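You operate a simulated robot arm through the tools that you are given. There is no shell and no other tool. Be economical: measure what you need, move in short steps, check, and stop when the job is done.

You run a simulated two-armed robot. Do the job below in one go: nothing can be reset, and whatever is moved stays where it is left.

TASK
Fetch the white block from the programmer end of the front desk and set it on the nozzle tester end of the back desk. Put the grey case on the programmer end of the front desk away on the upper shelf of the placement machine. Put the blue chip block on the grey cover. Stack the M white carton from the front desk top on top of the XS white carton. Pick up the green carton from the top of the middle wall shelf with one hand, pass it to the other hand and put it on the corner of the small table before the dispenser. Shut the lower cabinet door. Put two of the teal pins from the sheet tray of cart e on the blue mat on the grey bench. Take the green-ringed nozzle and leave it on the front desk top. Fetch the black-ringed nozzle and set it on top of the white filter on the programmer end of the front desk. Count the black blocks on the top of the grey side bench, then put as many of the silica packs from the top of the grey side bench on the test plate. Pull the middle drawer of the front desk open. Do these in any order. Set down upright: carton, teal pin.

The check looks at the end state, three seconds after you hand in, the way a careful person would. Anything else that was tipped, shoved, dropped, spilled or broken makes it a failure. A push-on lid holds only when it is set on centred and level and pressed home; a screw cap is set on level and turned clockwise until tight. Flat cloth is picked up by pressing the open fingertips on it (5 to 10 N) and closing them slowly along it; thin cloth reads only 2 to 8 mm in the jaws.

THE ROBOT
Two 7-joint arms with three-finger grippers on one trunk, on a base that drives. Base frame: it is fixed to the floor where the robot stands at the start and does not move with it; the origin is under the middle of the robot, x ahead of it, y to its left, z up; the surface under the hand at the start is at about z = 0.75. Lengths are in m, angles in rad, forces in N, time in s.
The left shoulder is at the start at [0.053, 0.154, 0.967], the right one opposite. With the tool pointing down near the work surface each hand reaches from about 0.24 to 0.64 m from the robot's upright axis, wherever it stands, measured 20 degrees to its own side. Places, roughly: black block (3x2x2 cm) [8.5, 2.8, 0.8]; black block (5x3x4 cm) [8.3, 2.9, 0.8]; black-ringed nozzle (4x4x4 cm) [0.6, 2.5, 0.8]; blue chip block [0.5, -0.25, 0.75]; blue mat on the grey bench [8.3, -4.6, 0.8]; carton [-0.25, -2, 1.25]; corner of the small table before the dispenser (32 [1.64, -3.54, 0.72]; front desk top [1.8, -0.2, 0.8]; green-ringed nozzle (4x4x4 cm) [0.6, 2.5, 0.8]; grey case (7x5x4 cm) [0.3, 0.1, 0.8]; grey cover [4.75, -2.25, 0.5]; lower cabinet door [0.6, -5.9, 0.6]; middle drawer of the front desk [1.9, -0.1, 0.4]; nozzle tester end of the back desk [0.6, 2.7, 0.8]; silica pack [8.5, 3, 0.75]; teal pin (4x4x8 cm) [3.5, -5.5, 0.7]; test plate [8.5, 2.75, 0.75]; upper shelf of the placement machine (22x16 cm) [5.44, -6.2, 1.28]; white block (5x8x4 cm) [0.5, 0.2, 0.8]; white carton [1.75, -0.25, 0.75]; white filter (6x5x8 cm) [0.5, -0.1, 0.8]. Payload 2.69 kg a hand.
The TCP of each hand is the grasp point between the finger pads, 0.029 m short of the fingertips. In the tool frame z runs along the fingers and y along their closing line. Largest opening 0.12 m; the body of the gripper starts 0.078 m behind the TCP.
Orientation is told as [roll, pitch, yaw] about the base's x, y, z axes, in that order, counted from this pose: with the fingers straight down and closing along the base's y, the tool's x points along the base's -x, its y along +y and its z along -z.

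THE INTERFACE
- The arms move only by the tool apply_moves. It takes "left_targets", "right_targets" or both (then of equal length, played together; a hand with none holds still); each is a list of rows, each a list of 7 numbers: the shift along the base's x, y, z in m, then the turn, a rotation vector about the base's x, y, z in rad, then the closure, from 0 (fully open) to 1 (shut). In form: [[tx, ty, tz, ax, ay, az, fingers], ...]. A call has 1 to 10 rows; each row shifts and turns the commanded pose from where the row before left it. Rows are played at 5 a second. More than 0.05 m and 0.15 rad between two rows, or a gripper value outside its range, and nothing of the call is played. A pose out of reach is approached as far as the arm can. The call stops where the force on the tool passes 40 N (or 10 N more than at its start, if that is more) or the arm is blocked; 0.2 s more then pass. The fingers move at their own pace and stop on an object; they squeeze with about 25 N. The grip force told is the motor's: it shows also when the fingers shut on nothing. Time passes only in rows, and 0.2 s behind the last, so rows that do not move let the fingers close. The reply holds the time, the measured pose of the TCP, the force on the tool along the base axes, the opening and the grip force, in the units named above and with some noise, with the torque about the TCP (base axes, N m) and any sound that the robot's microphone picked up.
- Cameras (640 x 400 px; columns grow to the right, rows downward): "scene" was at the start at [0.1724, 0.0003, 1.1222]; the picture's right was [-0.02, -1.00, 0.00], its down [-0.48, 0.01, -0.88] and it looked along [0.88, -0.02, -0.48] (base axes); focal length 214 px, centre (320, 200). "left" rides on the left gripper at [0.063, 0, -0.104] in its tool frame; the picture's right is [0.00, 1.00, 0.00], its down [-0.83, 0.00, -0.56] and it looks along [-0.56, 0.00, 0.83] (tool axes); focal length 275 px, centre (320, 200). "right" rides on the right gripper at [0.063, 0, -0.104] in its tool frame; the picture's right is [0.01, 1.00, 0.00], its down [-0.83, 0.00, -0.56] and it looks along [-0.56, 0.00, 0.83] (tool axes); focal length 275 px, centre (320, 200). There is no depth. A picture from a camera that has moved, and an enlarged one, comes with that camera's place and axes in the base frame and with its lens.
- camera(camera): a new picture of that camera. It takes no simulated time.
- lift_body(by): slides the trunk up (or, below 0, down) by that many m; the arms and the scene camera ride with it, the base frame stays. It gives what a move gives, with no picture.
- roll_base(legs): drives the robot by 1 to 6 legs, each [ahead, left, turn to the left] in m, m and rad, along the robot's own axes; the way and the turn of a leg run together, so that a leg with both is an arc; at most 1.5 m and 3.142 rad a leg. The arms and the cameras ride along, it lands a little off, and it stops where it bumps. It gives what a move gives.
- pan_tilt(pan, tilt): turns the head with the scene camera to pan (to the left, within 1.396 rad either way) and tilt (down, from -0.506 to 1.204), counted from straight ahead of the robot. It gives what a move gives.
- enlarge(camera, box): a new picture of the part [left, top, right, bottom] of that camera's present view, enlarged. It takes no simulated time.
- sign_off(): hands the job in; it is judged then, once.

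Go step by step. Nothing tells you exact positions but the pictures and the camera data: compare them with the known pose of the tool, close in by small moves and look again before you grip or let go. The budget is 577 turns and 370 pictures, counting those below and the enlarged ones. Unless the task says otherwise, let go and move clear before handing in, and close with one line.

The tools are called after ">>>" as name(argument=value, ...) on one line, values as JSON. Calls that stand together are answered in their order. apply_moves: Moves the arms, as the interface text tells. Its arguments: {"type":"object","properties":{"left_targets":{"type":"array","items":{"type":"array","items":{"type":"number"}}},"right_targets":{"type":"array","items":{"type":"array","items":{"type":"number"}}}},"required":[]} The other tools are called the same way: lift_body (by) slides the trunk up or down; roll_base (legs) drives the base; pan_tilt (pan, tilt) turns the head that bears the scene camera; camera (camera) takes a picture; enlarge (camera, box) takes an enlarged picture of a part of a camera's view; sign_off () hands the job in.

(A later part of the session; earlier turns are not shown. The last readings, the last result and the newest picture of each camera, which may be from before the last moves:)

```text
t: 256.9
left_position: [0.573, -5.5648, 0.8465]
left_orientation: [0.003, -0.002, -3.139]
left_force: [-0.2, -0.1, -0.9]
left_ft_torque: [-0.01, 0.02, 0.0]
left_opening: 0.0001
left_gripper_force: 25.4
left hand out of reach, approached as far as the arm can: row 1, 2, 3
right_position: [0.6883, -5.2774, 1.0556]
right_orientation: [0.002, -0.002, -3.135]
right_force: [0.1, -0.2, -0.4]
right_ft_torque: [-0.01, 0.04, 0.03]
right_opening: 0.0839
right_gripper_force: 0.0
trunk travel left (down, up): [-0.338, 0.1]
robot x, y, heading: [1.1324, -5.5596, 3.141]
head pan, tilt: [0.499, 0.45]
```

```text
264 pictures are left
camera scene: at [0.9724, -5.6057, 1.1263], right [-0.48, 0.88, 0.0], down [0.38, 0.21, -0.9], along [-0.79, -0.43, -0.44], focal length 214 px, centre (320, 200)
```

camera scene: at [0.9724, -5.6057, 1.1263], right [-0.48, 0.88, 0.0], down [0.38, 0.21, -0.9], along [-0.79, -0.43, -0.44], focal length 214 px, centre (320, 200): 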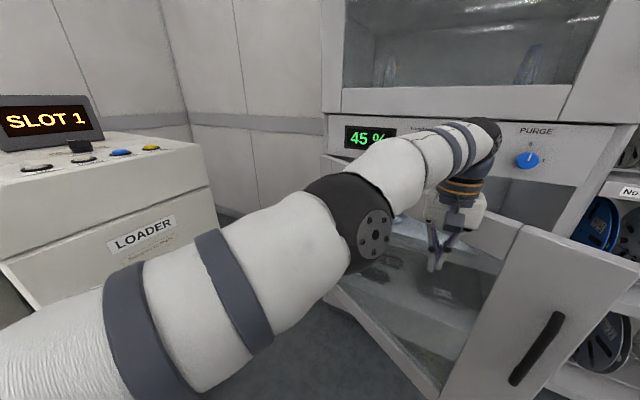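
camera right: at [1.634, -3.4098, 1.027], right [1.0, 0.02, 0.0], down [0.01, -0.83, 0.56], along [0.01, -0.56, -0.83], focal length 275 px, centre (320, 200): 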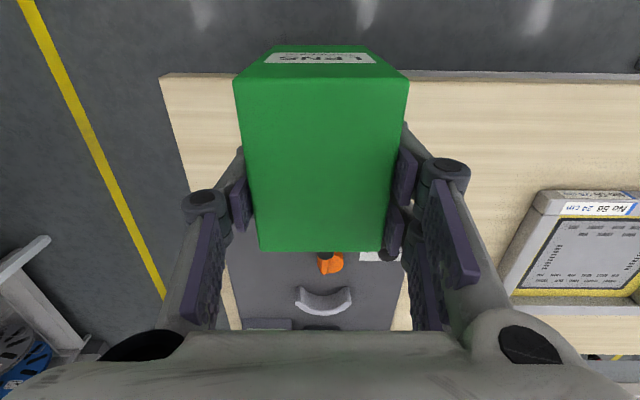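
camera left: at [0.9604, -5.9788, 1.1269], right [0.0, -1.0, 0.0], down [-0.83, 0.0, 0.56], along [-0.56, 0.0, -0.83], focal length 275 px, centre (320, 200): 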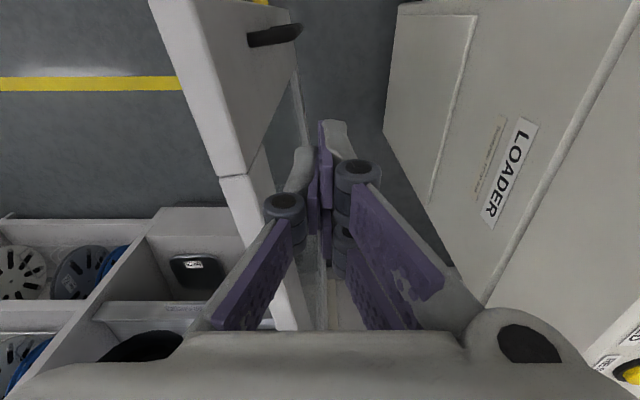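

The door is about two-thirds shut. I retract the left hand and use the right hand, tilted forward, to push the rest.

>>> apply_moves(left_targets=[[0.035, 0, 0.03, 0, 0, 0, 1], [0.035, -0.02, 0.03, 0, 0, 0, 1], [0.03, -0.03, 0.02, 0, 0, 0, 1], [0, -0.04, 0.02, 0, 0, 0, 0.6], [0, -0.04, 0.02, 0, 0, 0, 0.3], [0, -0.04, 0.02, 0, 0, 0, 0.3]], right_targets=[[0.02, -0.01, -0.02, 0, 0.13, 0, 1], [0.02, -0.01, -0.02, 0, 0.13, 0, 1], [0.01, -0.01, -0.03, 0, 0.13, 0, 1], [0, -0.02, -0.04, 0, 0.13, 0, 1], [0, -0.02, -0.04, 0, 0.13, 0, 1], [0, -0.02, -0.04, 0, 0.13, 0, 1]])

>>> pan_tilt(pan=-0.1, tilt=0.5)

>>> camera(camera="scene")

```text
refused: row 2 steps farther than a row can; nothing moved
```

```text
t: 257.9
left_position: [0.5732, -5.5651, 0.8457]
left_orientation: [0.003, -0.003, -3.14]
left_force: [-0.3, -0.3, 0.1]
left_ft_torque: [-0.04, 0.0, -0.01]
left_opening: 0.0
left_gripper_force: 25.5
right_position: [0.6875, -5.278, 1.0538]
right_orientation: [0.002, -0.001, -3.134]
right_force: [-0.2, -0.7, 0.0]
right_ft_torque: [-0.04, -0.03, 0.01]
right_opening: 0.0841
right_gripper_force: 0.0
trunk travel left (down, up): [-0.338, 0.1]
robot x, y, heading: [1.1359, -5.5694, 3.147]
head pan, tilt: [-0.099, 0.499]
```

```text
263 pictures are left
camera scene: at [0.9628, -5.5527, 1.1218], right [0.1, 1.0, 0.0], down [0.48, -0.05, -0.88], along [-0.87, 0.09, -0.48], focal length 214 px, centre (320, 200)
```

scene: 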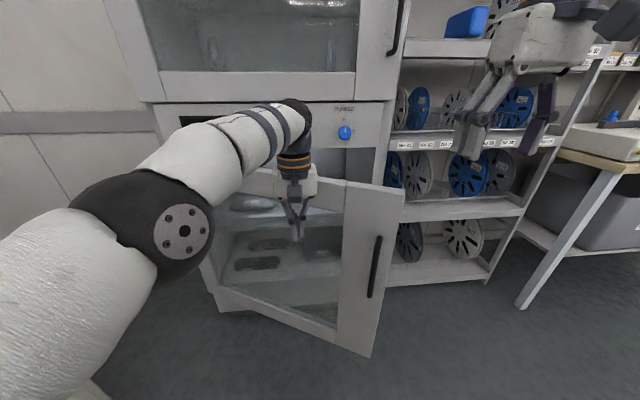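

I redo that with legal step sizes.

>>> apply_moves(left_targets=[[0.035, 0, 0.03, 0, 0, 0, 1], [0.03, -0.02, 0.03, 0, 0, 0, 1], [0.03, -0.03, 0.02, 0, 0, 0, 1], [0, -0.04, 0.02, 0, 0, 0, 0.6], [0, -0.04, 0.02, 0, 0, 0, 0.3], [0, -0.04, 0.02, 0, 0, 0, 0.3]], right_targets=[[0.02, -0.01, -0.02, 0, 0.13, 0, 1], [0.02, -0.01, -0.02, 0, 0.13, 0, 1], [0.01, -0.01, -0.03, 0, 0.13, 0, 1], [0, -0.02, -0.04, 0, 0.13, 0, 1], [0, -0.02, -0.04, 0, 0.13, 0, 1], [0, -0.02, -0.04, 0, 0.13, 0, 1]])

>>> camera(camera="scene")

```text
t: 259.3
left_position: [0.6665, -5.7372, 0.9846]
left_orientation: [0.004, -0.002, -3.14]
left_force: [0.3, -0.4, 0.4]
left_ft_torque: [0.0, -0.02, -0.02]
left_opening: 0.0839
left_gripper_force: 0.1
right_position: [0.7088, -5.373, 0.874]
right_orientation: [-0.004, -0.78, -3.129]
right_force: [-0.3, -0.4, 0.6]
right_ft_torque: [-0.02, -0.03, -0.01]
right_opening: 0.0003
right_gripper_force: 25.1
right hand out of reach, approached as far as the arm can: row 6
trunk travel left (down, up): [-0.338, 0.1]
robot x, y, heading: [1.1388, -5.5624, 3.139]
head pan, tilt: [-0.099, 0.499]
```

```text
262 pictures are left
camera scene: at [0.962, -5.5536, 1.1217], right [0.1, 0.99, 0.0], down [0.48, -0.05, -0.88], along [-0.87, 0.09, -0.48], focal length 214 px, centre (320, 200)
```

scene: 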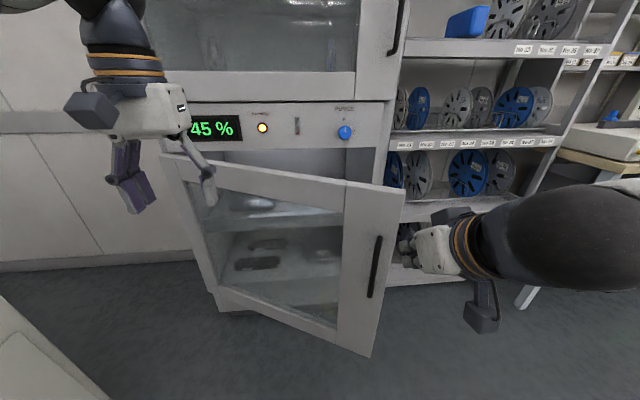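

I shift the right hand 3 cm inward along the door, pull the left hand back, and roll forward to push the door home.

>>> apply_moves(left_targets=[[0.04, 0, 0.02, 0, 0, 0, 0.3], [0.04, 0, 0.02, 0, 0, 0, 0.3], [0.04, 0, 0.0, 0, 0, 0, 0.3]], right_targets=[[0, -0.02, -0.01, 0, 0, 0, 1], [0, -0.015, -0.01, 0, 0, 0, 1], [0, 0, 0, 0, 0, 0, 1]])

>>> roll_base(legs=[[0.25, 0, 0]])

>>> camera(camera="scene")

```text
t: 260.1
left_position: [0.7886, -5.7358, 1.0268]
left_orientation: [0.003, -0.003, -3.14]
left_force: [0.1, 0.6, -0.4]
left_ft_torque: [-0.02, 0.0, 0.01]
left_opening: 0.084
left_gripper_force: 0.1
right_position: [0.7112, -5.4053, 0.853]
right_orientation: [-0.005, -0.781, -3.13]
right_force: [0.2, 0.7, -0.7]
right_ft_torque: [0.03, 0.01, 0.02]
right_opening: 0.0
right_gripper_force: 25.3
trunk travel left (down, up): [-0.338, 0.1]
robot x, y, heading: [1.1356, -5.5582, 3.141]
head pan, tilt: [-0.099, 0.499]
```

```text
t: 261.9
left_position: [0.543, -5.7352, 1.0263]
left_orientation: [0.003, 0.001, -3.139]
left_force: [-1.0, 0.1, 0.2]
left_ft_torque: [0.02, -0.03, -0.02]
left_opening: 0.0841
left_gripper_force: 0.1
right_position: [0.4639, -5.4077, 0.8531]
right_orientation: [-0.006, -0.781, -3.131]
right_force: [0.5, 0.0, 0.0]
right_ft_torque: [0.02, 0.01, 0.0]
right_opening: 0.0002
right_gripper_force: 25.3
trunk travel left (down, up): [-0.338, 0.1]
robot x, y, heading: [0.8889, -5.5612, -3.137]
head pan, tilt: [-0.099, 0.499]
```

```text
261 pictures are left
camera scene: at [0.717, -5.5531, 1.1217], right [0.1, 1.0, 0.0], down [0.48, -0.05, -0.88], along [-0.87, 0.09, -0.48], focal length 214 px, centre (320, 200)
```

scene: 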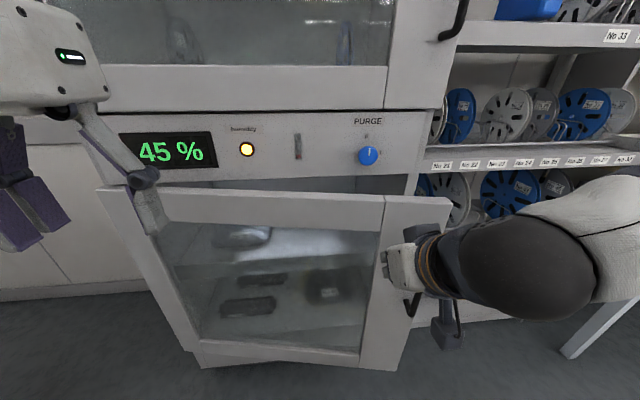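

Nearly shut. I push on in small steps.

>>> roll_base(legs=[[0.08, 0, 0]])

>>> apply_moves(right_targets=[[-0.02, 0, 0, 0, 0, 0, 1], [-0.02, 0, 0, 0, 0, 0, 1], [-0.015, 0, 0, 0, 0, 0, 1], [-0.01, 0, 0, 0, 0, 0, 1]])

>>> camera(camera="scene")

```text
t: 262.9
left_position: [0.4621, -5.7357, 1.0263]
left_orientation: [0.003, -0.002, -3.139]
left_force: [0.6, 0.2, -0.4]
left_ft_torque: [0.0, -0.04, -0.03]
left_opening: 0.0839
left_gripper_force: 0.0
right_position: [0.3843, -5.4068, 0.8533]
right_orientation: [-0.005, -0.783, -3.129]
right_force: [-0.3, 0.7, -0.5]
right_ft_torque: [0.0, -0.04, -0.03]
right_opening: 0.0
right_gripper_force: 24.8
trunk travel left (down, up): [-0.338, 0.1]
robot x, y, heading: [0.8076, -5.5623, -3.142]
head pan, tilt: [-0.099, 0.499]
```

```text
t: 263.9
left_position: [0.4622, -5.7359, 1.0267]
left_orientation: [0.005, -0.004, -3.139]
left_force: [-0.3, 0.1, 0.5]
left_ft_torque: [0.0, 0.0, -0.01]
left_opening: 0.0842
left_gripper_force: 0.1
right_position: [0.3199, -5.4065, 0.8535]
right_orientation: [-0.007, -0.782, -3.129]
right_force: [-0.9, 0.4, -0.4]
right_ft_torque: [0.02, -0.02, -0.06]
right_opening: 0.0
right_gripper_force: 24.6
trunk travel left (down, up): [-0.338, 0.1]
robot x, y, heading: [0.8054, -5.5685, -3.142]
head pan, tilt: [-0.099, 0.499]
```

```text
260 pictures are left
camera scene: at [0.6369, -5.553, 1.1218], right [0.1, 1.0, 0.0], down [0.48, -0.05, -0.88], along [-0.87, 0.09, -0.48], focal length 214 px, centre (320, 200)
```

scene: 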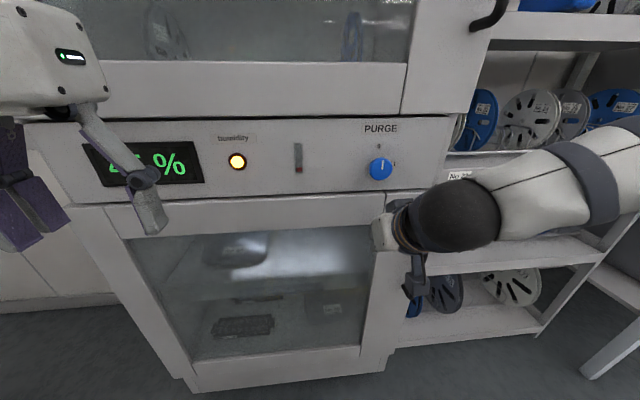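

The door looks flush. I push a little more until I feel resistance.

>>> apply_moves(right_targets=[[-0.01, 0, 0, 0, 0, 0, 1], [-0.01, 0, 0, 0, 0, 0, 1], [-0.01, 0, 0, 0, 0, 0, 1], [-0.01, 0, 0, 0, 0, 0, 1]])

```text
t: 264.8
left_position: [0.4603, -5.7355, 1.0259]
left_orientation: [0.003, -0.001, -3.141]
left_force: [-0.8, 0.1, -0.6]
left_ft_torque: [-0.01, -0.08, 0.03]
left_opening: 0.0842
left_gripper_force: 0.2
right_position: [0.2937, -5.4068, 0.8472]
right_orientation: [-0.005, -0.767, -3.131]
right_force: [7.4, -0.5, -3.6]
right_ft_torque: [0.02, -0.21, -0.01]
right_opening: 0.0
right_gripper_force: 25.5
trunk travel left (down, up): [-0.338, 0.1]
robot x, y, heading: [0.8135, -5.564, 3.142]
head pan, tilt: [-0.099, 0.499]
stopped in row 4 (right hand): the force on the tool passed its limit at 52 N (the readings are from after the stop); the commanded pose is now the measured one
```

Solid stop felt: the door is home. I back away and verify.

>>> apply_moves(right_targets=[[0.03, 0, 0, 0, 0, 0, 1], [0.04, 0, 0, 0, 0, 0, 1]])

>>> roll_base(legs=[[-0.6, 0, 0]])

>>> camera(camera="scene")

```text
t: 265.4
left_position: [0.4624, -5.7353, 1.0261]
left_orientation: [0.005, -0.003, -3.139]
left_force: [0.6, -0.3, -0.5]
left_ft_torque: [0.0, -0.04, 0.0]
left_opening: 0.0842
left_gripper_force: 0.1
right_position: [0.3653, -5.4081, 0.851]
right_orientation: [-0.005, -0.771, -3.132]
right_force: [0.6, -0.3, -0.8]
right_ft_torque: [0.0, -0.01, 0.02]
right_opening: 0.0
right_gripper_force: 24.8
trunk travel left (down, up): [-0.338, 0.1]
robot x, y, heading: [0.8098, -5.5669, 3.137]
head pan, tilt: [-0.099, 0.499]
```

```text
t: 268.8
left_position: [1.0583, -5.7361, 1.0266]
left_orientation: [0.004, -0.005, -3.142]
left_force: [1.1, -0.2, 0.3]
left_ft_torque: [0.0, -0.04, 0.01]
left_opening: 0.0837
left_gripper_force: 0.1
right_position: [0.961, -5.407, 0.8515]
right_orientation: [-0.004, -0.773, -3.131]
right_force: [0.8, -1.0, 0.3]
right_ft_torque: [0.0, -0.02, -0.01]
right_opening: 0.0
right_gripper_force: 25.4
trunk travel left (down, up): [-0.338, 0.1]
robot x, y, heading: [1.4076, -5.5652, 3.133]
head pan, tilt: [-0.099, 0.499]
```

```text
259 pictures are left
camera scene: at [1.2331, -5.5532, 1.1219], right [0.1, 0.99, 0.0], down [0.48, -0.05, -0.88], along [-0.87, 0.09, -0.48], focal length 214 px, centre (320, 200)
```

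scene: 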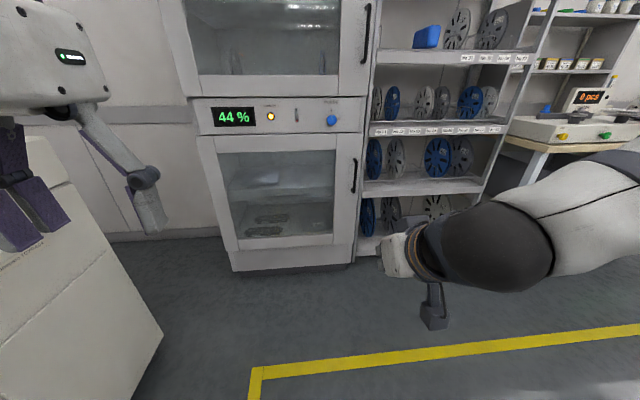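

The lower door is shut. I level the right hand, then turn around to look for cart e and the teal pins.

>>> apply_moves(right_targets=[[0, 0.01, 0.03, 0, -0.129, 0, 0.3], [0, 0.01, 0.03, 0, -0.129, 0, 0.3], [0, 0.01, 0.03, 0, -0.129, 0, 0.3], [0, 0, 0.03, 0, -0.129, 0, 0.3], [0, 0, 0.03, 0, -0.129, 0, 0.3], [0, 0, 0.01, 0, -0.128, 0, 0.3]], left_targets=[[-0.02, 0, 0, 0, 0, 0, 0.3], [-0.02, 0, 0, 0, 0, 0, 0.3], [-0.02, 0, 0, 0, 0, 0, 0.3], [-0.02, 0, 0, 0, 0, 0, 0.3], [0, 0, 0, 0, 0, 0, 0.3], [0, 0, 0, 0, 0, 0, 0.3]])

>>> roll_base(legs=[[0, -0.5, 0], [0, 0, -3.13]])

>>> pan_tilt(pan=0, tilt=0.3)

>>> camera(camera="scene")

```text
t: 270.1
left_position: [0.9762, -5.7372, 1.0258]
left_orientation: [0.003, -0.002, -3.142]
left_force: [-0.2, 0.8, 0.6]
left_ft_torque: [0.0, 0.03, 0.02]
left_opening: 0.084
left_gripper_force: 0.0
right_position: [0.9612, -5.3776, 1.0107]
right_orientation: [0.003, 0.006, -3.133]
right_force: [-0.1, -0.3, 0.1]
right_ft_torque: [0.01, -0.05, 0.0]
right_opening: 0.0839
right_gripper_force: 0.1
trunk travel left (down, up): [-0.338, 0.1]
robot x, y, heading: [1.4027, -5.5601, 3.14]
head pan, tilt: [-0.099, 0.499]
```

```text
t: 281.9
left_position: [1.8395, -4.8942, 1.0254]
left_orientation: [0.003, -0.005, -0.019]
left_force: [-0.7, -0.2, -0.2]
left_ft_torque: [-0.01, -0.03, -0.01]
left_opening: 0.0839
left_gripper_force: 0.1
right_position: [1.8495, -5.2528, 1.01]
right_orientation: [0.001, 0.001, -0.013]
right_force: [0.1, -0.4, -0.1]
right_ft_torque: [0.0, -0.02, 0.01]
right_opening: 0.0838
right_gripper_force: 0.1
trunk travel left (down, up): [-0.338, 0.1]
robot x, y, heading: [1.4087, -5.0624, -0.021]
head pan, tilt: [-0.099, 0.499]
```

```text
t: 282.7
left_position: [1.84, -4.8936, 1.0269]
left_orientation: [0.004, -0.003, -0.019]
left_force: [0.3, 0.9, -0.2]
left_ft_torque: [-0.03, 0.02, 0.02]
left_opening: 0.0841
left_gripper_force: 0.1
right_position: [1.8491, -5.2529, 1.0095]
right_orientation: [0.001, 0.001, -0.014]
right_force: [-0.5, 0.5, -0.5]
right_ft_torque: [0.01, 0.03, 0.02]
right_opening: 0.0841
right_gripper_force: 0.0
trunk travel left (down, up): [-0.338, 0.1]
robot x, y, heading: [1.4086, -5.0551, -0.018]
head pan, tilt: [0.0, 0.3]
```

```text
258 pictures are left
camera scene: at [1.5833, -5.0587, 1.1402], right [-0.02, -1.0, 0.0], down [-0.3, 0.01, -0.96], along [0.95, -0.02, -0.3], focal length 214 px, centre (320, 200)
```

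scene: 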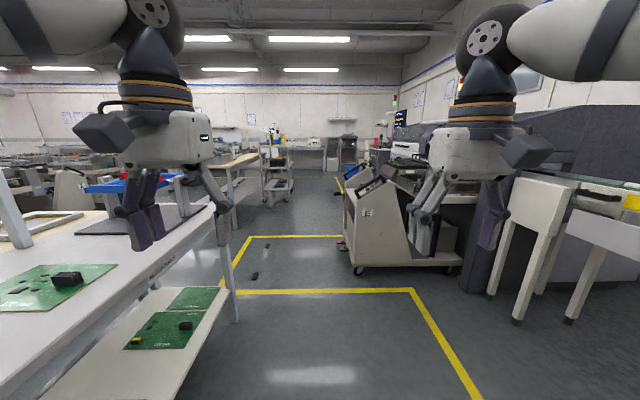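

A feeder cart is ahead to the right, likely cart e. I drive closer.

>>> roll_base(legs=[[1.15, -0.1, 0.02]])

>>> pan_tilt(pan=-0.4, tilt=0.4)

>>> camera(camera="scene")

```text
t: 288.6
left_position: [2.9917, -4.9897, 1.0256]
left_orientation: [0.005, -0.005, 0.008]
left_force: [0.5, 0.3, 0.3]
left_ft_torque: [0.04, -0.01, 0.01]
left_opening: 0.0839
left_gripper_force: 0.0
right_position: [3.0125, -5.3486, 1.0104]
right_orientation: [0.002, 0.001, 0.016]
right_force: [-0.1, -0.7, 0.0]
right_ft_torque: [0.0, 0.05, -0.03]
right_opening: 0.0841
right_gripper_force: 0.1
trunk travel left (down, up): [-0.338, 0.1]
robot x, y, heading: [2.5656, -5.1688, 0.012]
head pan, tilt: [0.0, 0.3]
```

```text
t: 289.4
left_position: [2.9919, -4.9899, 1.0261]
left_orientation: [0.003, -0.004, 0.009]
left_force: [-0.7, 0.1, 1.0]
left_ft_torque: [-0.01, -0.03, 0.01]
left_opening: 0.0839
left_gripper_force: 0.1
right_position: [3.0126, -5.3491, 1.01]
right_orientation: [0.002, 0.002, 0.017]
right_force: [0.1, -0.4, -0.4]
right_ft_torque: [-0.03, 0.01, 0.02]
right_opening: 0.084
right_gripper_force: 0.1
trunk travel left (down, up): [-0.338, 0.1]
robot x, y, heading: [2.5648, -5.1668, 0.005]
head pan, tilt: [-0.4, 0.4]
```

```text
257 pictures are left
camera scene: at [2.7324, -5.1987, 1.131], right [-0.38, -0.92, 0.0], down [-0.36, 0.15, -0.92], along [0.85, -0.35, -0.39], focal length 214 px, centre (320, 200)
```

scene: 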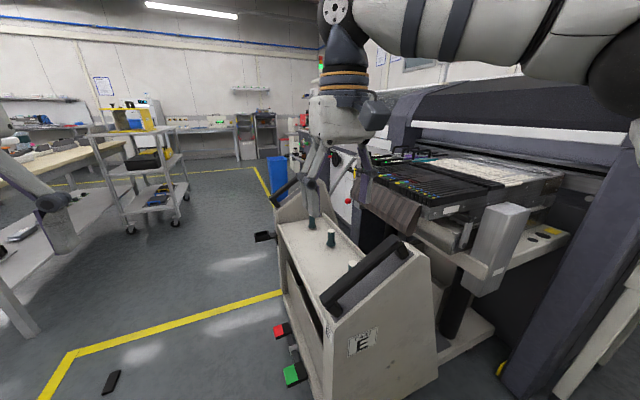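

Cart E is right there with pins standing on its sheet tray. I zoom in.

>>> enlarge(camera="scene", box=[240, 150, 460, 330])

>>> camera(camera="right")

```text
2.22 times, centred on (350, 240) of scene
camera zoom: at [2.7324, -5.1987, 1.131], right [-0.38, -0.92, 0.0], down [-0.36, 0.15, -0.92], along [0.85, -0.35, -0.39], focal length 477 px, centre (253, 111)
```

zoom: 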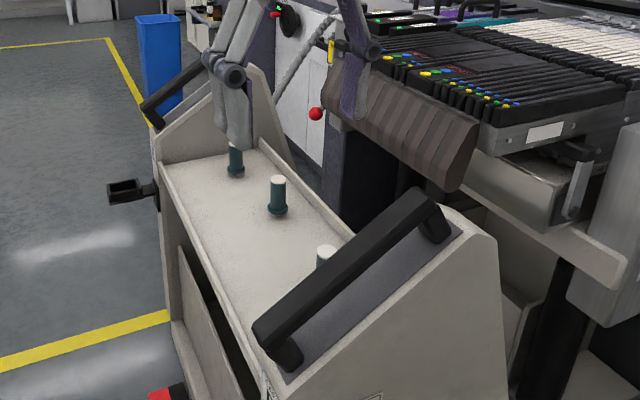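

```text
255 pictures are left
camera right: at [2.9488, -5.3521, 1.1131], right [-0.02, 1.0, 0.0], down [0.83, 0.02, 0.55], along [0.55, 0.01, -0.83], focal length 275 px, centre (320, 200)
```

right: 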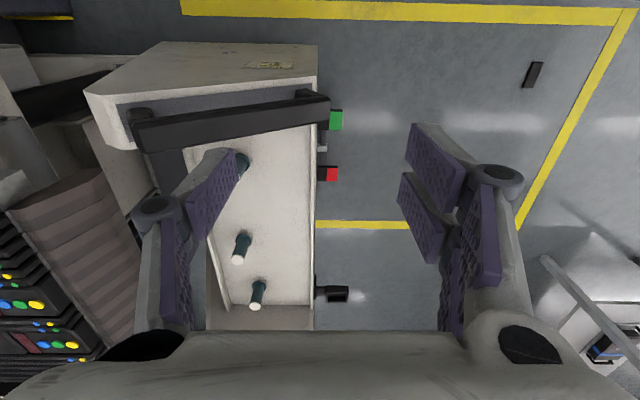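

Three teal pins stand on the tray at x ≈ 3.19, 3.39, 3.55, y ≈ -5.51, tray z ≈ 0.61. I go to the cart's open north side and face it.

>>> roll_base(legs=[[0, 0.2, 0], [0.9, 0, 0], [0, 0, -1.571]])

>>> pan_tilt(pan=0, tilt=0.7)

>>> camera(camera="scene")

>>> camera(camera="right")

>>> camera(camera="left")

```text
t: 299.7
left_position: [3.6374, -5.3814, 1.027]
left_orientation: [0.003, -0.005, -1.547]
left_force: [0.8, 0.1, -0.2]
left_ft_torque: [0.01, -0.01, 0.0]
left_opening: 0.0841
left_gripper_force: 0.0
right_position: [3.2781, -5.4063, 1.0092]
right_orientation: [0.0, 0.002, -1.541]
right_force: [0.9, 0.3, -0.1]
right_ft_torque: [-0.02, -0.04, -0.04]
right_opening: 0.0838
right_gripper_force: 0.0
trunk travel left (down, up): [-0.338, 0.1]
robot x, y, heading: [3.4571, -4.9571, -1.545]
head pan, tilt: [-0.4, 0.4]
```

```text
t: 300.6
left_position: [3.6383, -5.3811, 1.0258]
left_orientation: [0.002, -0.003, -1.546]
left_force: [-0.5, -0.3, -0.8]
left_ft_torque: [0.01, -0.02, -0.01]
left_opening: 0.0839
left_gripper_force: 0.1
right_position: [3.2794, -5.4056, 1.01]
right_orientation: [0.003, 0.002, -1.539]
right_force: [0.4, 0.7, -0.2]
right_ft_torque: [-0.02, -0.01, 0.01]
right_opening: 0.0839
right_gripper_force: 0.0
trunk travel left (down, up): [-0.338, 0.1]
robot x, y, heading: [3.4574, -4.9555, -1.549]
head pan, tilt: [0.0, 0.7]
```

```text
254 pictures are left
camera scene: at [3.4589, -5.1225, 1.1042], right [-1.0, -0.02, 0.0], down [-0.01, 0.64, -0.77], along [0.02, -0.77, -0.64], focal length 214 px, centre (320, 200)
```

scene: 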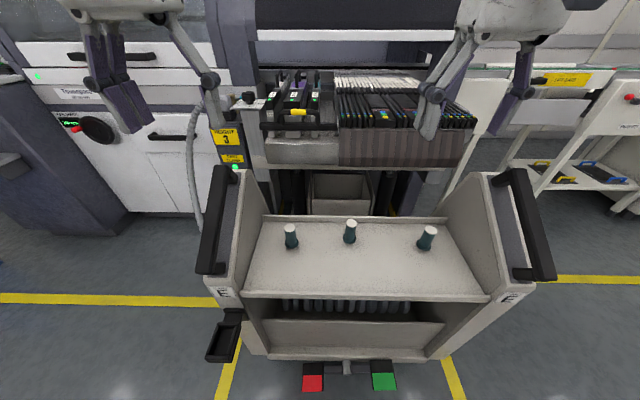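

```text
253 pictures are left
camera right: at [3.2763, -5.3455, 1.1131], right [1.0, 0.04, 0.0], down [0.03, -0.83, 0.55], along [0.02, -0.55, -0.83], focal length 275 px, centre (320, 200)
```

right: 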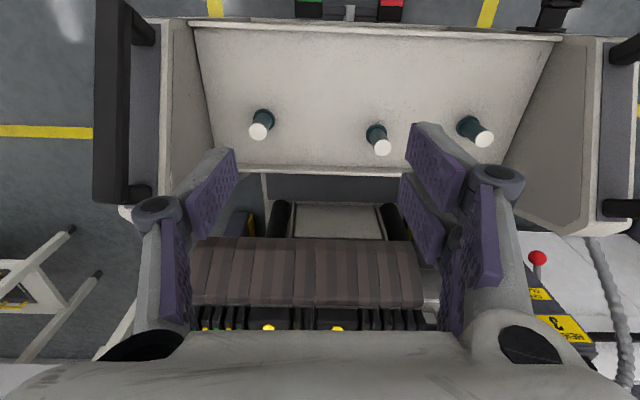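

```text
252 pictures are left
camera left: at [3.6353, -5.3182, 1.1299], right [1.0, 0.02, 0.0], down [0.01, -0.83, 0.56], along [0.01, -0.56, -0.83], focal length 275 px, centre (320, 200)
```

left: 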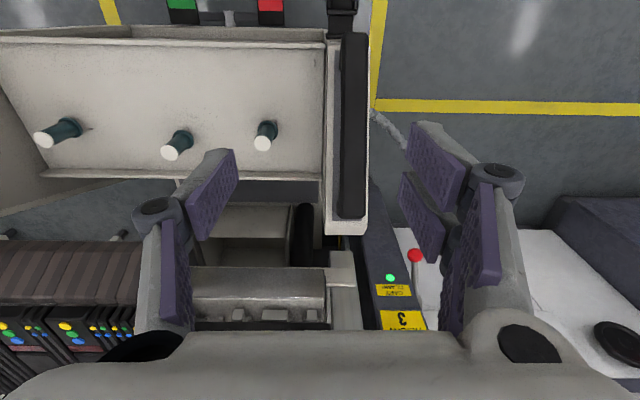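

Pins: A [3.543,-5.497], B [3.384,-5.516], C [3.187,-5.497]. I place the left hand over A and right hand over B, then lower the trunk.

>>> apply_moves(left_targets=[[-0.032, -0.035, 0, 0, 0, -0.012, 0.5], [-0.032, -0.04, 0, 0, 0, -0.012, 0.5], [-0.03, -0.04, 0, 0, 0, 0, 0.5]], right_targets=[[0.032, -0.035, 0, 0, 0, -0.015, 0.5], [0.035, -0.035, 0, 0, 0, -0.015, 0.5], [0.037, -0.032, 0, 0, 0, 0, 0.5]])

>>> lift_body(by=-0.12)

>>> camera(camera="left")

>>> camera(camera="right")

```text
refused: row 2 steps farther than a row can; nothing moved
```

```text
t: 302.1
left_position: [3.6371, -5.3812, 0.9061]
left_orientation: [0.003, -0.004, -1.547]
left_force: [0.4, 0.4, 0.1]
left_ft_torque: [-0.04, -0.01, 0.01]
left_opening: 0.0841
left_gripper_force: 0.0
right_position: [3.2774, -5.4071, 0.89]
right_orientation: [0.001, 0.0, -1.54]
right_force: [-0.1, -0.6, -0.4]
right_ft_torque: [-0.03, 0.04, 0.01]
right_opening: 0.0841
right_gripper_force: 0.1
trunk travel left (down, up): [-0.218, 0.22]
robot x, y, heading: [3.4538, -4.9593, -1.549]
head pan, tilt: [0.0, 0.7]
```

```text
251 pictures are left
camera left: at [3.6354, -5.3179, 1.0101], right [1.0, 0.02, 0.0], down [0.01, -0.83, 0.56], along [0.01, -0.56, -0.83], focal length 275 px, centre (320, 200)
```

left: 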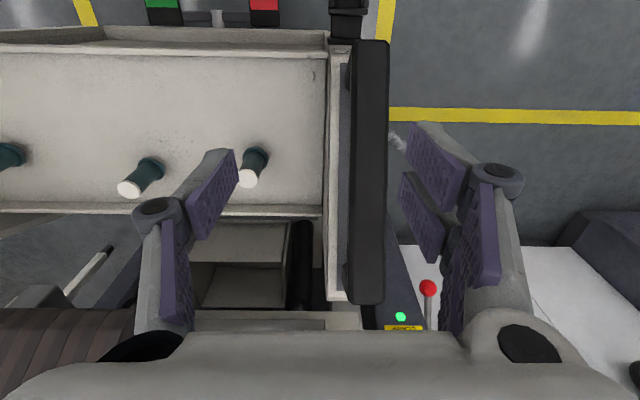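

```text
250 pictures are left
camera right: at [3.2764, -5.3451, 0.9933], right [1.0, 0.03, 0.0], down [0.03, -0.83, 0.56], along [0.02, -0.56, -0.83], focal length 275 px, centre (320, 200)
```

right: 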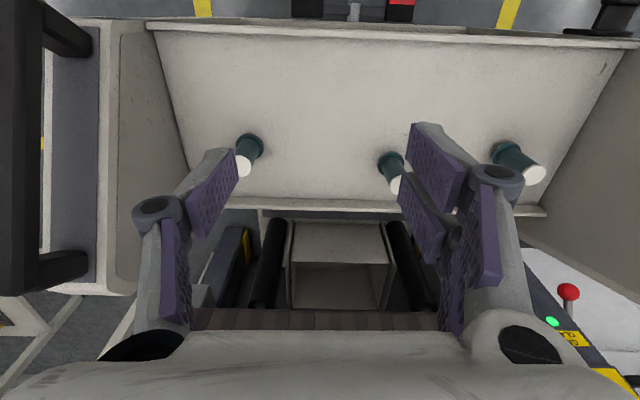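

Nothing touched. I redo the lateral moves in smaller steps.

>>> apply_moves(left_targets=[[-0.03, -0.03, 0, 0, 0, -0.012, 0.4], [-0.03, -0.03, 0, 0, 0, -0.012, 0.5], [-0.03, -0.03, 0, 0, 0, 0, 0.5], [-0.003, -0.026, 0, 0, 0, 0, 0.5]], right_targets=[[0.03, -0.03, 0, 0, 0, -0.015, 0.4], [0.03, -0.03, 0, 0, 0, -0.015, 0.5], [0.03, -0.03, 0, 0, 0, 0, 0.5], [0.016, -0.018, 0, 0, 0, 0, 0.5]])

>>> camera(camera="left")

>>> camera(camera="right")

```text
t: 303.1
left_position: [3.5408, -5.4954, 0.9048]
left_orientation: [0.007, -0.004, -1.575]
left_force: [0.2, 0.1, -0.1]
left_ft_torque: [0.0, -0.01, -0.02]
left_opening: 0.0599
left_gripper_force: 0.1
right_position: [3.3752, -5.5083, 0.8896]
right_orientation: [0.002, 0.001, -1.571]
right_force: [0.2, -1.4, 0.5]
right_ft_torque: [-0.04, -0.02, -0.02]
right_opening: 0.0599
right_gripper_force: 0.0
right hand out of reach, approached as far as the arm can: row 4
trunk travel left (down, up): [-0.218, 0.22]
robot x, y, heading: [3.4556, -4.9602, -1.552]
head pan, tilt: [0.0, 0.7]
```

```text
249 pictures are left
camera left: at [3.5409, -5.4322, 1.0091], right [1.0, -0.01, 0.01], down [-0.01, -0.83, 0.56], along [0.0, -0.56, -0.83], focal length 275 px, centre (320, 200)
```

left: 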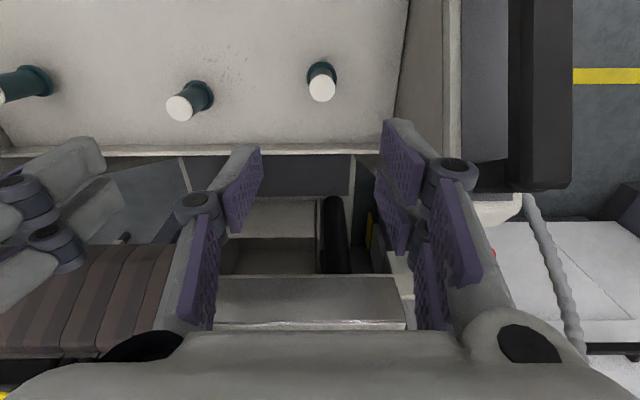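

```text
248 pictures are left
camera right: at [3.3751, -5.4474, 0.992], right [1.0, 0.01, 0.0], down [0.0, -0.83, 0.55], along [0.01, -0.55, -0.83], focal length 275 px, centre (320, 200)
```

right: 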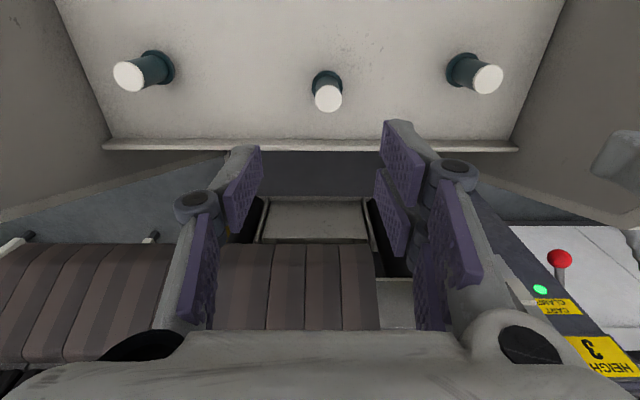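

Left hand is aligned over A. I descend with the left hand and grip.

>>> apply_moves(left_targets=[[0.001, -0.002, -0.05, 0, 0, 0, 0.5], [0, 0, -0.05, 0, 0, 0, 0.5], [0, 0, -0.05, 0, 0, 0, 0.5], [0, 0, -0.04, 0, 0, 0, 0.5]])

>>> camera(camera="left")

```text
t: 304.1
left_position: [3.5456, -5.5003, 0.7141]
left_orientation: [0.004, -0.003, -1.569]
left_force: [-0.5, -0.3, 0.4]
left_ft_torque: [-0.02, -0.02, 0.02]
left_opening: 0.0601
left_gripper_force: 0.1
right_position: [3.3767, -5.5086, 0.889]
right_orientation: [0.002, 0.002, -1.568]
right_force: [0.1, 0.0, 0.4]
right_ft_torque: [0.0, -0.02, -0.01]
right_opening: 0.0601
right_gripper_force: 0.1
trunk travel left (down, up): [-0.218, 0.22]
robot x, y, heading: [3.4572, -4.9549, -1.547]
head pan, tilt: [0.0, 0.7]
```

```text
247 pictures are left
camera left: at [3.5452, -5.4379, 0.8175], right [1.0, 0.0, 0.0], down [-0.01, -0.83, 0.56], along [0.0, -0.56, -0.83], focal length 275 px, centre (320, 200)
```

left: 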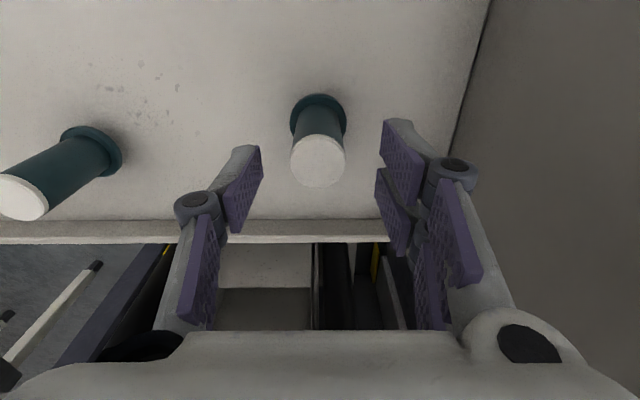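

Well centred. Lower 4 cm and close.

>>> apply_moves(left_targets=[[0, 0, -0.025, 0, 0, 0, 0.5], [0, 0, -0.015, 0, 0, 0, 0.5], [0, 0, 0, 0, 0, 0, 1], [0, 0, 0, 0, 0, 0, 1], [0, 0, 0.01, 0, 0, 0, 1], [0, 0, 0.04, 0, 0, 0, 1], [0, 0, 0.05, 0, 0, 0, 1], [0, 0, 0.05, 0, 0, 0, 1], [0, 0, 0.05, 0, 0, 0, 1]])

>>> camera(camera="left")

```text
t: 306.1
left_position: [3.5462, -5.4982, 0.8768]
left_orientation: [0.003, 0.0, -1.571]
left_force: [0.2, 0.3, -1.3]
left_ft_torque: [-0.01, -0.02, 0.03]
left_opening: 0.0269
left_gripper_force: 25.1
right_position: [3.3761, -5.5084, 0.8897]
right_orientation: [0.003, 0.001, -1.571]
right_force: [-0.3, 1.3, 0.1]
right_ft_torque: [0.03, -0.01, 0.0]
right_opening: 0.06
right_gripper_force: 0.1
trunk travel left (down, up): [-0.218, 0.22]
robot x, y, heading: [3.4577, -4.9592, -1.549]
head pan, tilt: [0.0, 0.7]
```

```text
246 pictures are left
camera left: at [3.546, -5.4353, 0.98], right [1.0, -0.01, 0.0], down [-0.01, -0.83, 0.56], along [0.0, -0.56, -0.83], focal length 275 px, centre (320, 200)
```

left: 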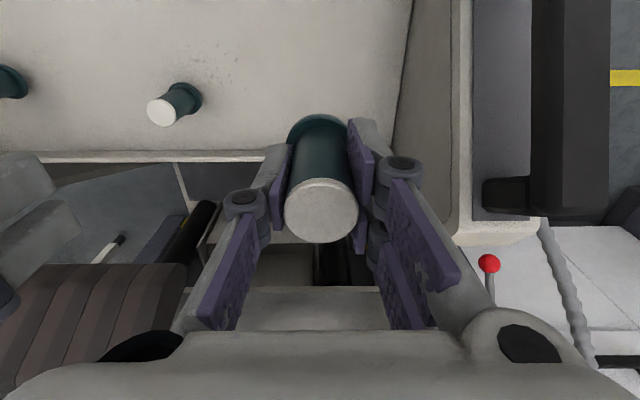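

Pin A held. Now the right hand over pin B: shift and descend partway.

>>> apply_moves(right_targets=[[0.003, 0, -0.045, 0, 0, 0, 0.5], [0.003, -0.003, -0.045, 0, 0, 0, 0.5], [0, -0.004, -0.045, 0, 0, 0, 0.5], [0, -0.004, -0.04, 0, 0, 0, 0.5]])

>>> camera(camera="right")

```text
t: 307.1
left_position: [3.547, -5.4988, 0.876]
left_orientation: [0.004, -0.003, -1.57]
left_force: [0.3, 0.3, -1.2]
left_ft_torque: [0.02, -0.03, -0.01]
left_opening: 0.027
left_gripper_force: 25.2
right_position: [3.3813, -5.5174, 0.7154]
right_orientation: [0.001, 0.002, -1.57]
right_force: [-0.2, -1.0, -0.1]
right_ft_torque: [0.02, -0.01, 0.0]
right_opening: 0.0599
right_gripper_force: 0.0
trunk travel left (down, up): [-0.218, 0.22]
robot x, y, heading: [3.4537, -4.9598, -1.551]
head pan, tilt: [0.0, 0.7]
```

```text
245 pictures are left
camera right: at [3.3815, -5.4566, 0.8175], right [1.0, 0.0, 0.0], down [0.0, -0.83, 0.56], along [0.0, -0.56, -0.83], focal length 275 px, centre (320, 200)
```

right: 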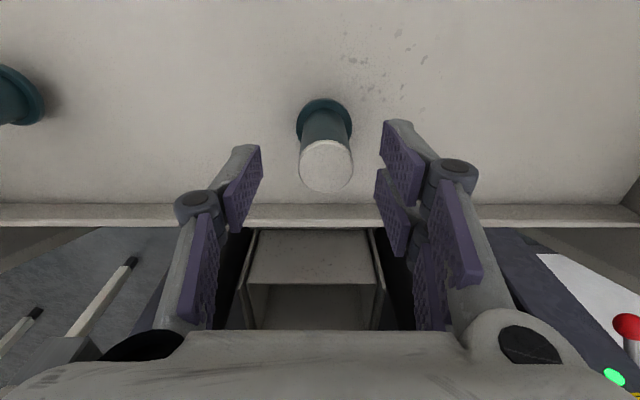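

Centred to a few mm. Correct, lower and grip.

>>> apply_moves(right_targets=[[0.003, 0, -0.025, 0, 0, 0, 0.5], [0, 0, -0.016, 0, 0, 0, 0.5], [0, 0, 0, 0, 0, 0, 1], [0, 0, 0, 0, 0, 0, 1], [0, 0, 0.01, 0, 0, 0, 1], [0, 0, 0.04, 0, 0, 0, 1], [0, 0, 0.05, 0, 0, 0, 1], [0, 0, 0.05, 0, 0, 0, 1], [0, 0, 0.04, 0, 0, 0, 1]])

>>> lift_body(by=0.12)

>>> camera(camera="right")

```text
t: 309.1
left_position: [3.5472, -5.4986, 0.8753]
left_orientation: [0.003, -0.001, -1.57]
left_force: [0.6, -0.9, -1.1]
left_ft_torque: [0.02, 0.02, 0.01]
left_opening: 0.0268
left_gripper_force: 24.5
right_position: [3.3862, -5.5171, 0.8641]
right_orientation: [0.001, 0.002, -1.568]
right_force: [0.0, 0.1, -0.6]
right_ft_torque: [0.03, -0.01, -0.02]
right_opening: 0.0268
right_gripper_force: 24.4
trunk travel left (down, up): [-0.218, 0.22]
robot x, y, heading: [3.4572, -4.9556, -1.544]
head pan, tilt: [0.0, 0.7]
```

```text
t: 310.6
left_position: [3.5454, -5.4923, 1.015]
left_orientation: [0.001, -0.044, -1.573]
left_force: [0.8, 0.7, -0.6]
left_ft_torque: [-0.03, 0.03, -0.04]
left_opening: 0.0269
left_gripper_force: 24.8
right_position: [3.3857, -5.4997, 1.0361]
right_orientation: [0.003, -0.107, -1.571]
right_force: [0.5, -0.8, -1.0]
right_ft_torque: [0.01, 0.01, 0.02]
right_opening: 0.0263
right_gripper_force: 25.3
trunk travel left (down, up): [-0.338, 0.1]
robot x, y, heading: [3.4543, -4.9598, -1.549]
head pan, tilt: [0.0, 0.7]
```

```text
244 pictures are left
camera right: at [3.3848, -5.4276, 1.1312], right [1.0, 0.01, 0.0], down [0.0, -0.77, 0.64], along [0.01, -0.64, -0.77], focal length 275 px, centre (320, 200)
```

right: 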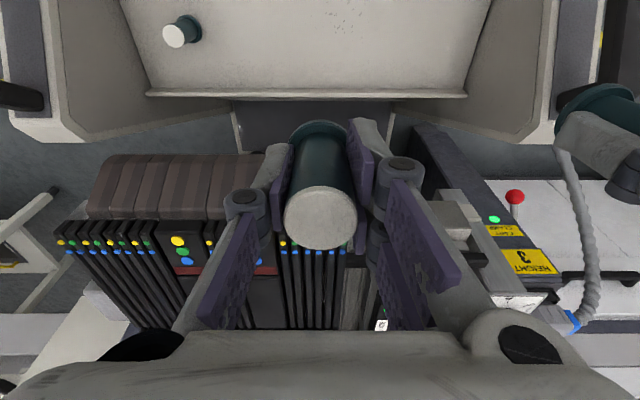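

Both pins are held. I level the hands and pull them in, back off and turn toward +x to look for the grey bench.

>>> apply_moves(left_targets=[[0.02, 0.03, 0, 0.044, 0, 0, 1], [0.03, 0.03, 0, 0, 0, 0, 1], [0.02, 0.01, 0, 0, 0, 0, 1]], right_targets=[[-0.03, 0.03, 0, 0.107, 0, 0, 1], [-0.03, 0.03, 0, 0, 0, 0, 1], [-0.03, 0.01, 0, 0, 0, 0, 1]])

>>> roll_base(legs=[[-0.1, 0, 0], [0, 0, 1.55]])

>>> pan_tilt(pan=0, tilt=0.3)

>>> camera(camera="scene")

```text
t: 311.4
left_position: [3.6153, -5.422, 1.0143]
left_orientation: [0.004, -0.002, -1.57]
left_force: [-0.4, 0.1, -1.2]
left_ft_torque: [-0.01, 0.02, 0.0]
left_opening: 0.027
left_gripper_force: 25.0
right_position: [3.2543, -5.4548, 1.0311]
right_orientation: [0.004, -0.003, -1.57]
right_force: [0.5, 0.0, -1.0]
right_ft_torque: [-0.04, -0.04, 0.03]
right_opening: 0.0268
right_gripper_force: 25.0
right hand out of reach, approached as far as the arm can: row 1
trunk travel left (down, up): [-0.338, 0.1]
robot x, y, heading: [3.4557, -4.9605, -1.551]
head pan, tilt: [0.0, 0.7]
```

```text
t: 316.3
left_position: [3.9179, -4.6981, 1.0134]
left_orientation: [0.005, 0.0, 0.004]
left_force: [-0.1, 1.4, -0.3]
left_ft_torque: [0.0, -0.01, -0.01]
left_opening: 0.0269
left_gripper_force: 24.7
right_position: [3.9514, -5.0566, 1.0305]
right_orientation: [0.003, 0.001, 0.006]
right_force: [-0.3, -0.3, -1.3]
right_ft_torque: [0.01, 0.0, 0.01]
right_opening: 0.0267
right_gripper_force: 25.3
trunk travel left (down, up): [-0.338, 0.1]
robot x, y, heading: [3.4565, -4.863, 0.023]
head pan, tilt: [0.0, 0.7]
```

```text
t: 317.2
left_position: [3.9169, -4.6969, 1.0137]
left_orientation: [0.004, 0.0, 0.004]
left_force: [-0.4, 0.0, -0.2]
left_ft_torque: [0.0, 0.0, -0.01]
left_opening: 0.0266
left_gripper_force: 24.5
right_position: [3.9522, -5.0566, 1.0311]
right_orientation: [0.003, -0.001, 0.007]
right_force: [-0.2, -0.4, -2.3]
right_ft_torque: [-0.01, 0.0, -0.01]
right_opening: 0.0268
right_gripper_force: 25.3
trunk travel left (down, up): [-0.338, 0.1]
robot x, y, heading: [3.452, -4.8579, 0.024]
head pan, tilt: [0.0, 0.3]
```

```text
243 pictures are left
camera scene: at [3.6284, -4.8527, 1.1401], right [0.03, -1.0, 0.0], down [-0.3, -0.01, -0.95], along [0.95, 0.03, -0.3], focal length 214 px, centre (320, 200)
```

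scene: 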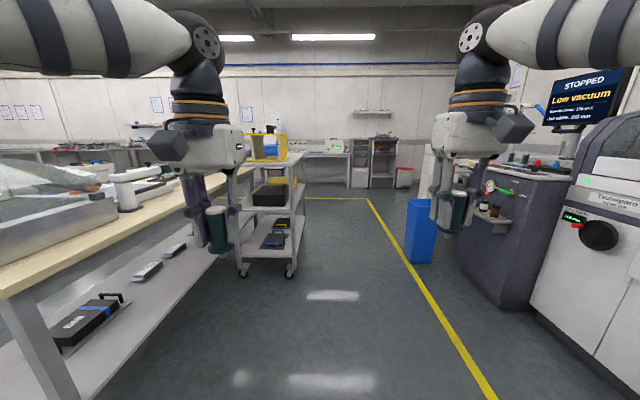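

The aisle is clear between the cart (y > -4.5) and the blue bin (y < -5.6). I drive along y ≈ -5.06.

>>> roll_base(legs=[[0, -0.2, -0.024], [1.5, 0, 0], [1.4, 0, 0]])

>>> pan_tilt(pan=0.2, tilt=0.3)

>>> camera(camera="scene")

```text
t: 333.0
left_position: [6.826, -4.8896, 1.0145]
left_orientation: [0.003, 0.0, -0.022]
left_force: [0.7, 0.2, -1.6]
left_ft_torque: [0.02, 0.03, 0.02]
left_opening: 0.0266
left_gripper_force: 25.2
right_position: [6.8524, -5.2512, 1.0302]
right_orientation: [0.006, 0.0, -0.021]
right_force: [1.0, -0.3, -0.8]
right_ft_torque: [0.0, -0.02, 0.03]
right_opening: 0.0269
right_gripper_force: 25.3
trunk travel left (down, up): [-0.338, 0.1]
robot x, y, heading: [6.3563, -5.0374, 0.001]
head pan, tilt: [0.0, 0.3]
```

```text
t: 333.7
left_position: [6.8273, -4.8903, 1.0139]
left_orientation: [0.003, -0.001, -0.025]
left_force: [0.1, -0.5, -1.0]
left_ft_torque: [0.04, 0.03, 0.02]
left_opening: 0.0266
left_gripper_force: 24.8
right_position: [6.8514, -5.2511, 1.0304]
right_orientation: [0.002, -0.001, -0.02]
right_force: [-0.8, 0.5, -0.5]
right_ft_torque: [0.03, 0.02, 0.01]
right_opening: 0.0267
right_gripper_force: 24.5
trunk travel left (down, up): [-0.338, 0.1]
robot x, y, heading: [6.3586, -5.0413, -0.0]
head pan, tilt: [0.201, 0.3]
```

```text
242 pictures are left
camera scene: at [6.5324, -5.0193, 1.1402], right [0.2, -0.98, 0.0], down [-0.29, -0.06, -0.96], along [0.94, 0.19, -0.3], focal length 214 px, centre (320, 200)
```

scene: 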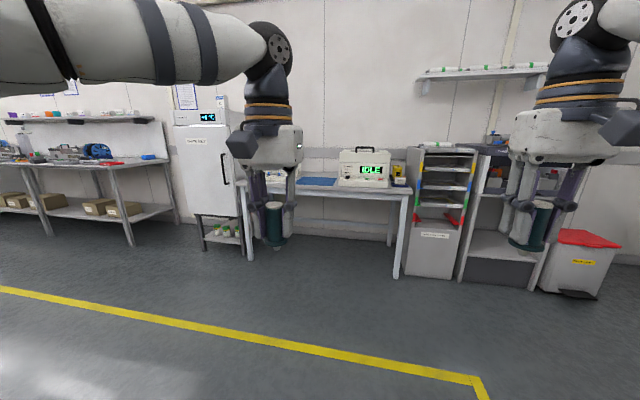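

The grey bench with the blue mat is ahead, mat near [8.23, -4.63]. I drive up to it.

>>> roll_base(legs=[[0, 0.42, 0], [1.15, 0, 0]])

>>> pan_tilt(pan=0, tilt=0.55)

>>> camera(camera="scene")

```text
t: 342.9
left_position: [7.9622, -4.4707, 1.0139]
left_orientation: [0.003, 0.0, -0.022]
left_force: [-0.5, -1.4, -0.9]
left_ft_torque: [0.02, 0.0, 0.01]
left_opening: 0.0266
left_gripper_force: 25.3
right_position: [7.9872, -4.831, 1.0303]
right_orientation: [0.003, -0.001, -0.02]
right_force: [1.0, 0.1, -1.0]
right_ft_torque: [0.0, 0.03, 0.0]
right_opening: 0.0268
right_gripper_force: 25.7
trunk travel left (down, up): [-0.338, 0.1]
robot x, y, heading: [7.4947, -4.6244, 0.004]
head pan, tilt: [0.201, 0.3]
```

```text
t: 343.6
left_position: [7.9618, -4.4701, 1.0131]
left_orientation: [0.005, 0.0, -0.02]
left_force: [-0.4, 0.0, -0.6]
left_ft_torque: [0.01, 0.0, 0.02]
left_opening: 0.0267
left_gripper_force: 25.3
right_position: [7.9881, -4.8315, 1.0306]
right_orientation: [0.004, -0.002, -0.017]
right_force: [0.4, -0.2, -1.2]
right_ft_torque: [0.03, 0.0, 0.0]
right_opening: 0.0266
right_gripper_force: 25.6
trunk travel left (down, up): [-0.338, 0.1]
robot x, y, heading: [7.4958, -4.618, 0.002]
head pan, tilt: [0.0, 0.55]
```

```text
241 pictures are left
camera scene: at [7.6662, -4.6189, 1.1173], right [0.0, -1.0, 0.0], down [-0.52, 0.0, -0.85], along [0.85, 0.0, -0.52], focal length 214 px, centre (320, 200)
```

scene: 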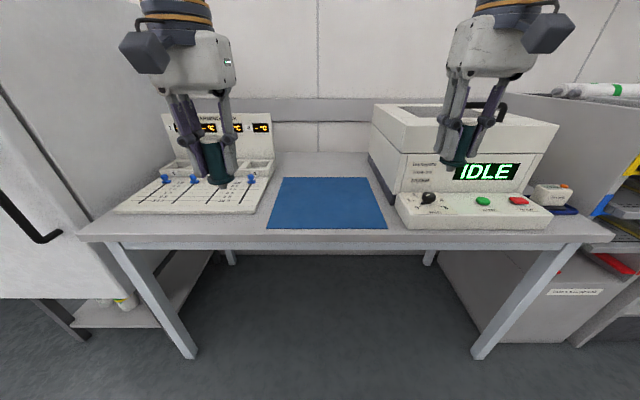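

Mat spans x 8.13–8.45, y -4.81 to -4.47. I bring the hands inward, then roll 20 cm ahead.

>>> apply_moves(left_targets=[[0, -0.03, 0, 0, 0, 0.01, 1], [0, -0.03, 0, 0, 0, 0.01, 1], [0, -0.02, 0, 0, 0, 0, 1]], right_targets=[[0, 0.04, 0, 0, 0, 0.01, 1], [0, 0.04, 0, 0, 0, 0.01, 1], [0, 0.04, 0, 0, 0, 0, 1]])

>>> roll_base(legs=[[0.2, 0, 0]])

>>> camera(camera="scene")

```text
t: 344.4
left_position: [7.9614, -4.5508, 1.0128]
left_orientation: [0.004, -0.001, -0.001]
left_force: [-0.1, 0.0, -2.0]
left_ft_torque: [-0.03, 0.02, -0.03]
left_opening: 0.0265
left_gripper_force: 24.3
right_position: [7.9876, -4.7081, 1.0303]
right_orientation: [0.004, 0.0, 0.0]
right_force: [-1.2, -0.3, -1.1]
right_ft_torque: [-0.03, 0.02, -0.04]
right_opening: 0.0266
right_gripper_force: 25.5
trunk travel left (down, up): [-0.338, 0.1]
robot x, y, heading: [7.4967, -4.621, 0.002]
head pan, tilt: [0.0, 0.55]
```

```text
t: 346.1
left_position: [8.1646, -4.5486, 1.0142]
left_orientation: [0.003, 0.0, 0.002]
left_force: [1.0, 0.7, -1.3]
left_ft_torque: [-0.01, 0.09, -0.01]
left_opening: 0.0268
left_gripper_force: 25.2
right_position: [8.1904, -4.707, 1.0303]
right_orientation: [0.005, 0.0, 0.002]
right_force: [0.7, 0.3, -1.5]
right_ft_torque: [-0.02, 0.06, 0.03]
right_opening: 0.0267
right_gripper_force: 25.0
trunk travel left (down, up): [-0.338, 0.1]
robot x, y, heading: [7.6963, -4.6236, 0.004]
head pan, tilt: [0.0, 0.55]
```

```text
240 pictures are left
camera scene: at [7.8698, -4.6178, 1.1171], right [0.0, -1.0, 0.0], down [-0.52, 0.0, -0.85], along [0.85, 0.0, -0.52], focal length 214 px, centre (320, 200)
```

scene: 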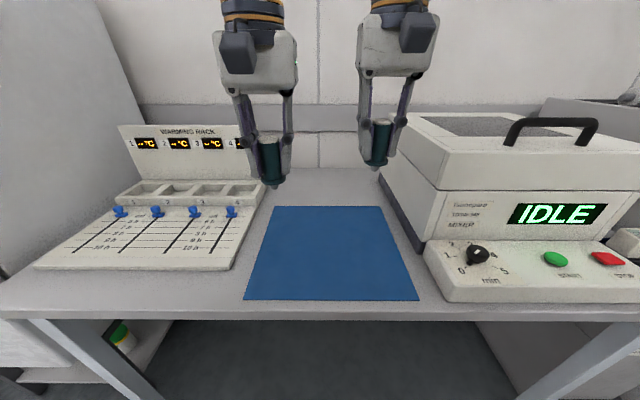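

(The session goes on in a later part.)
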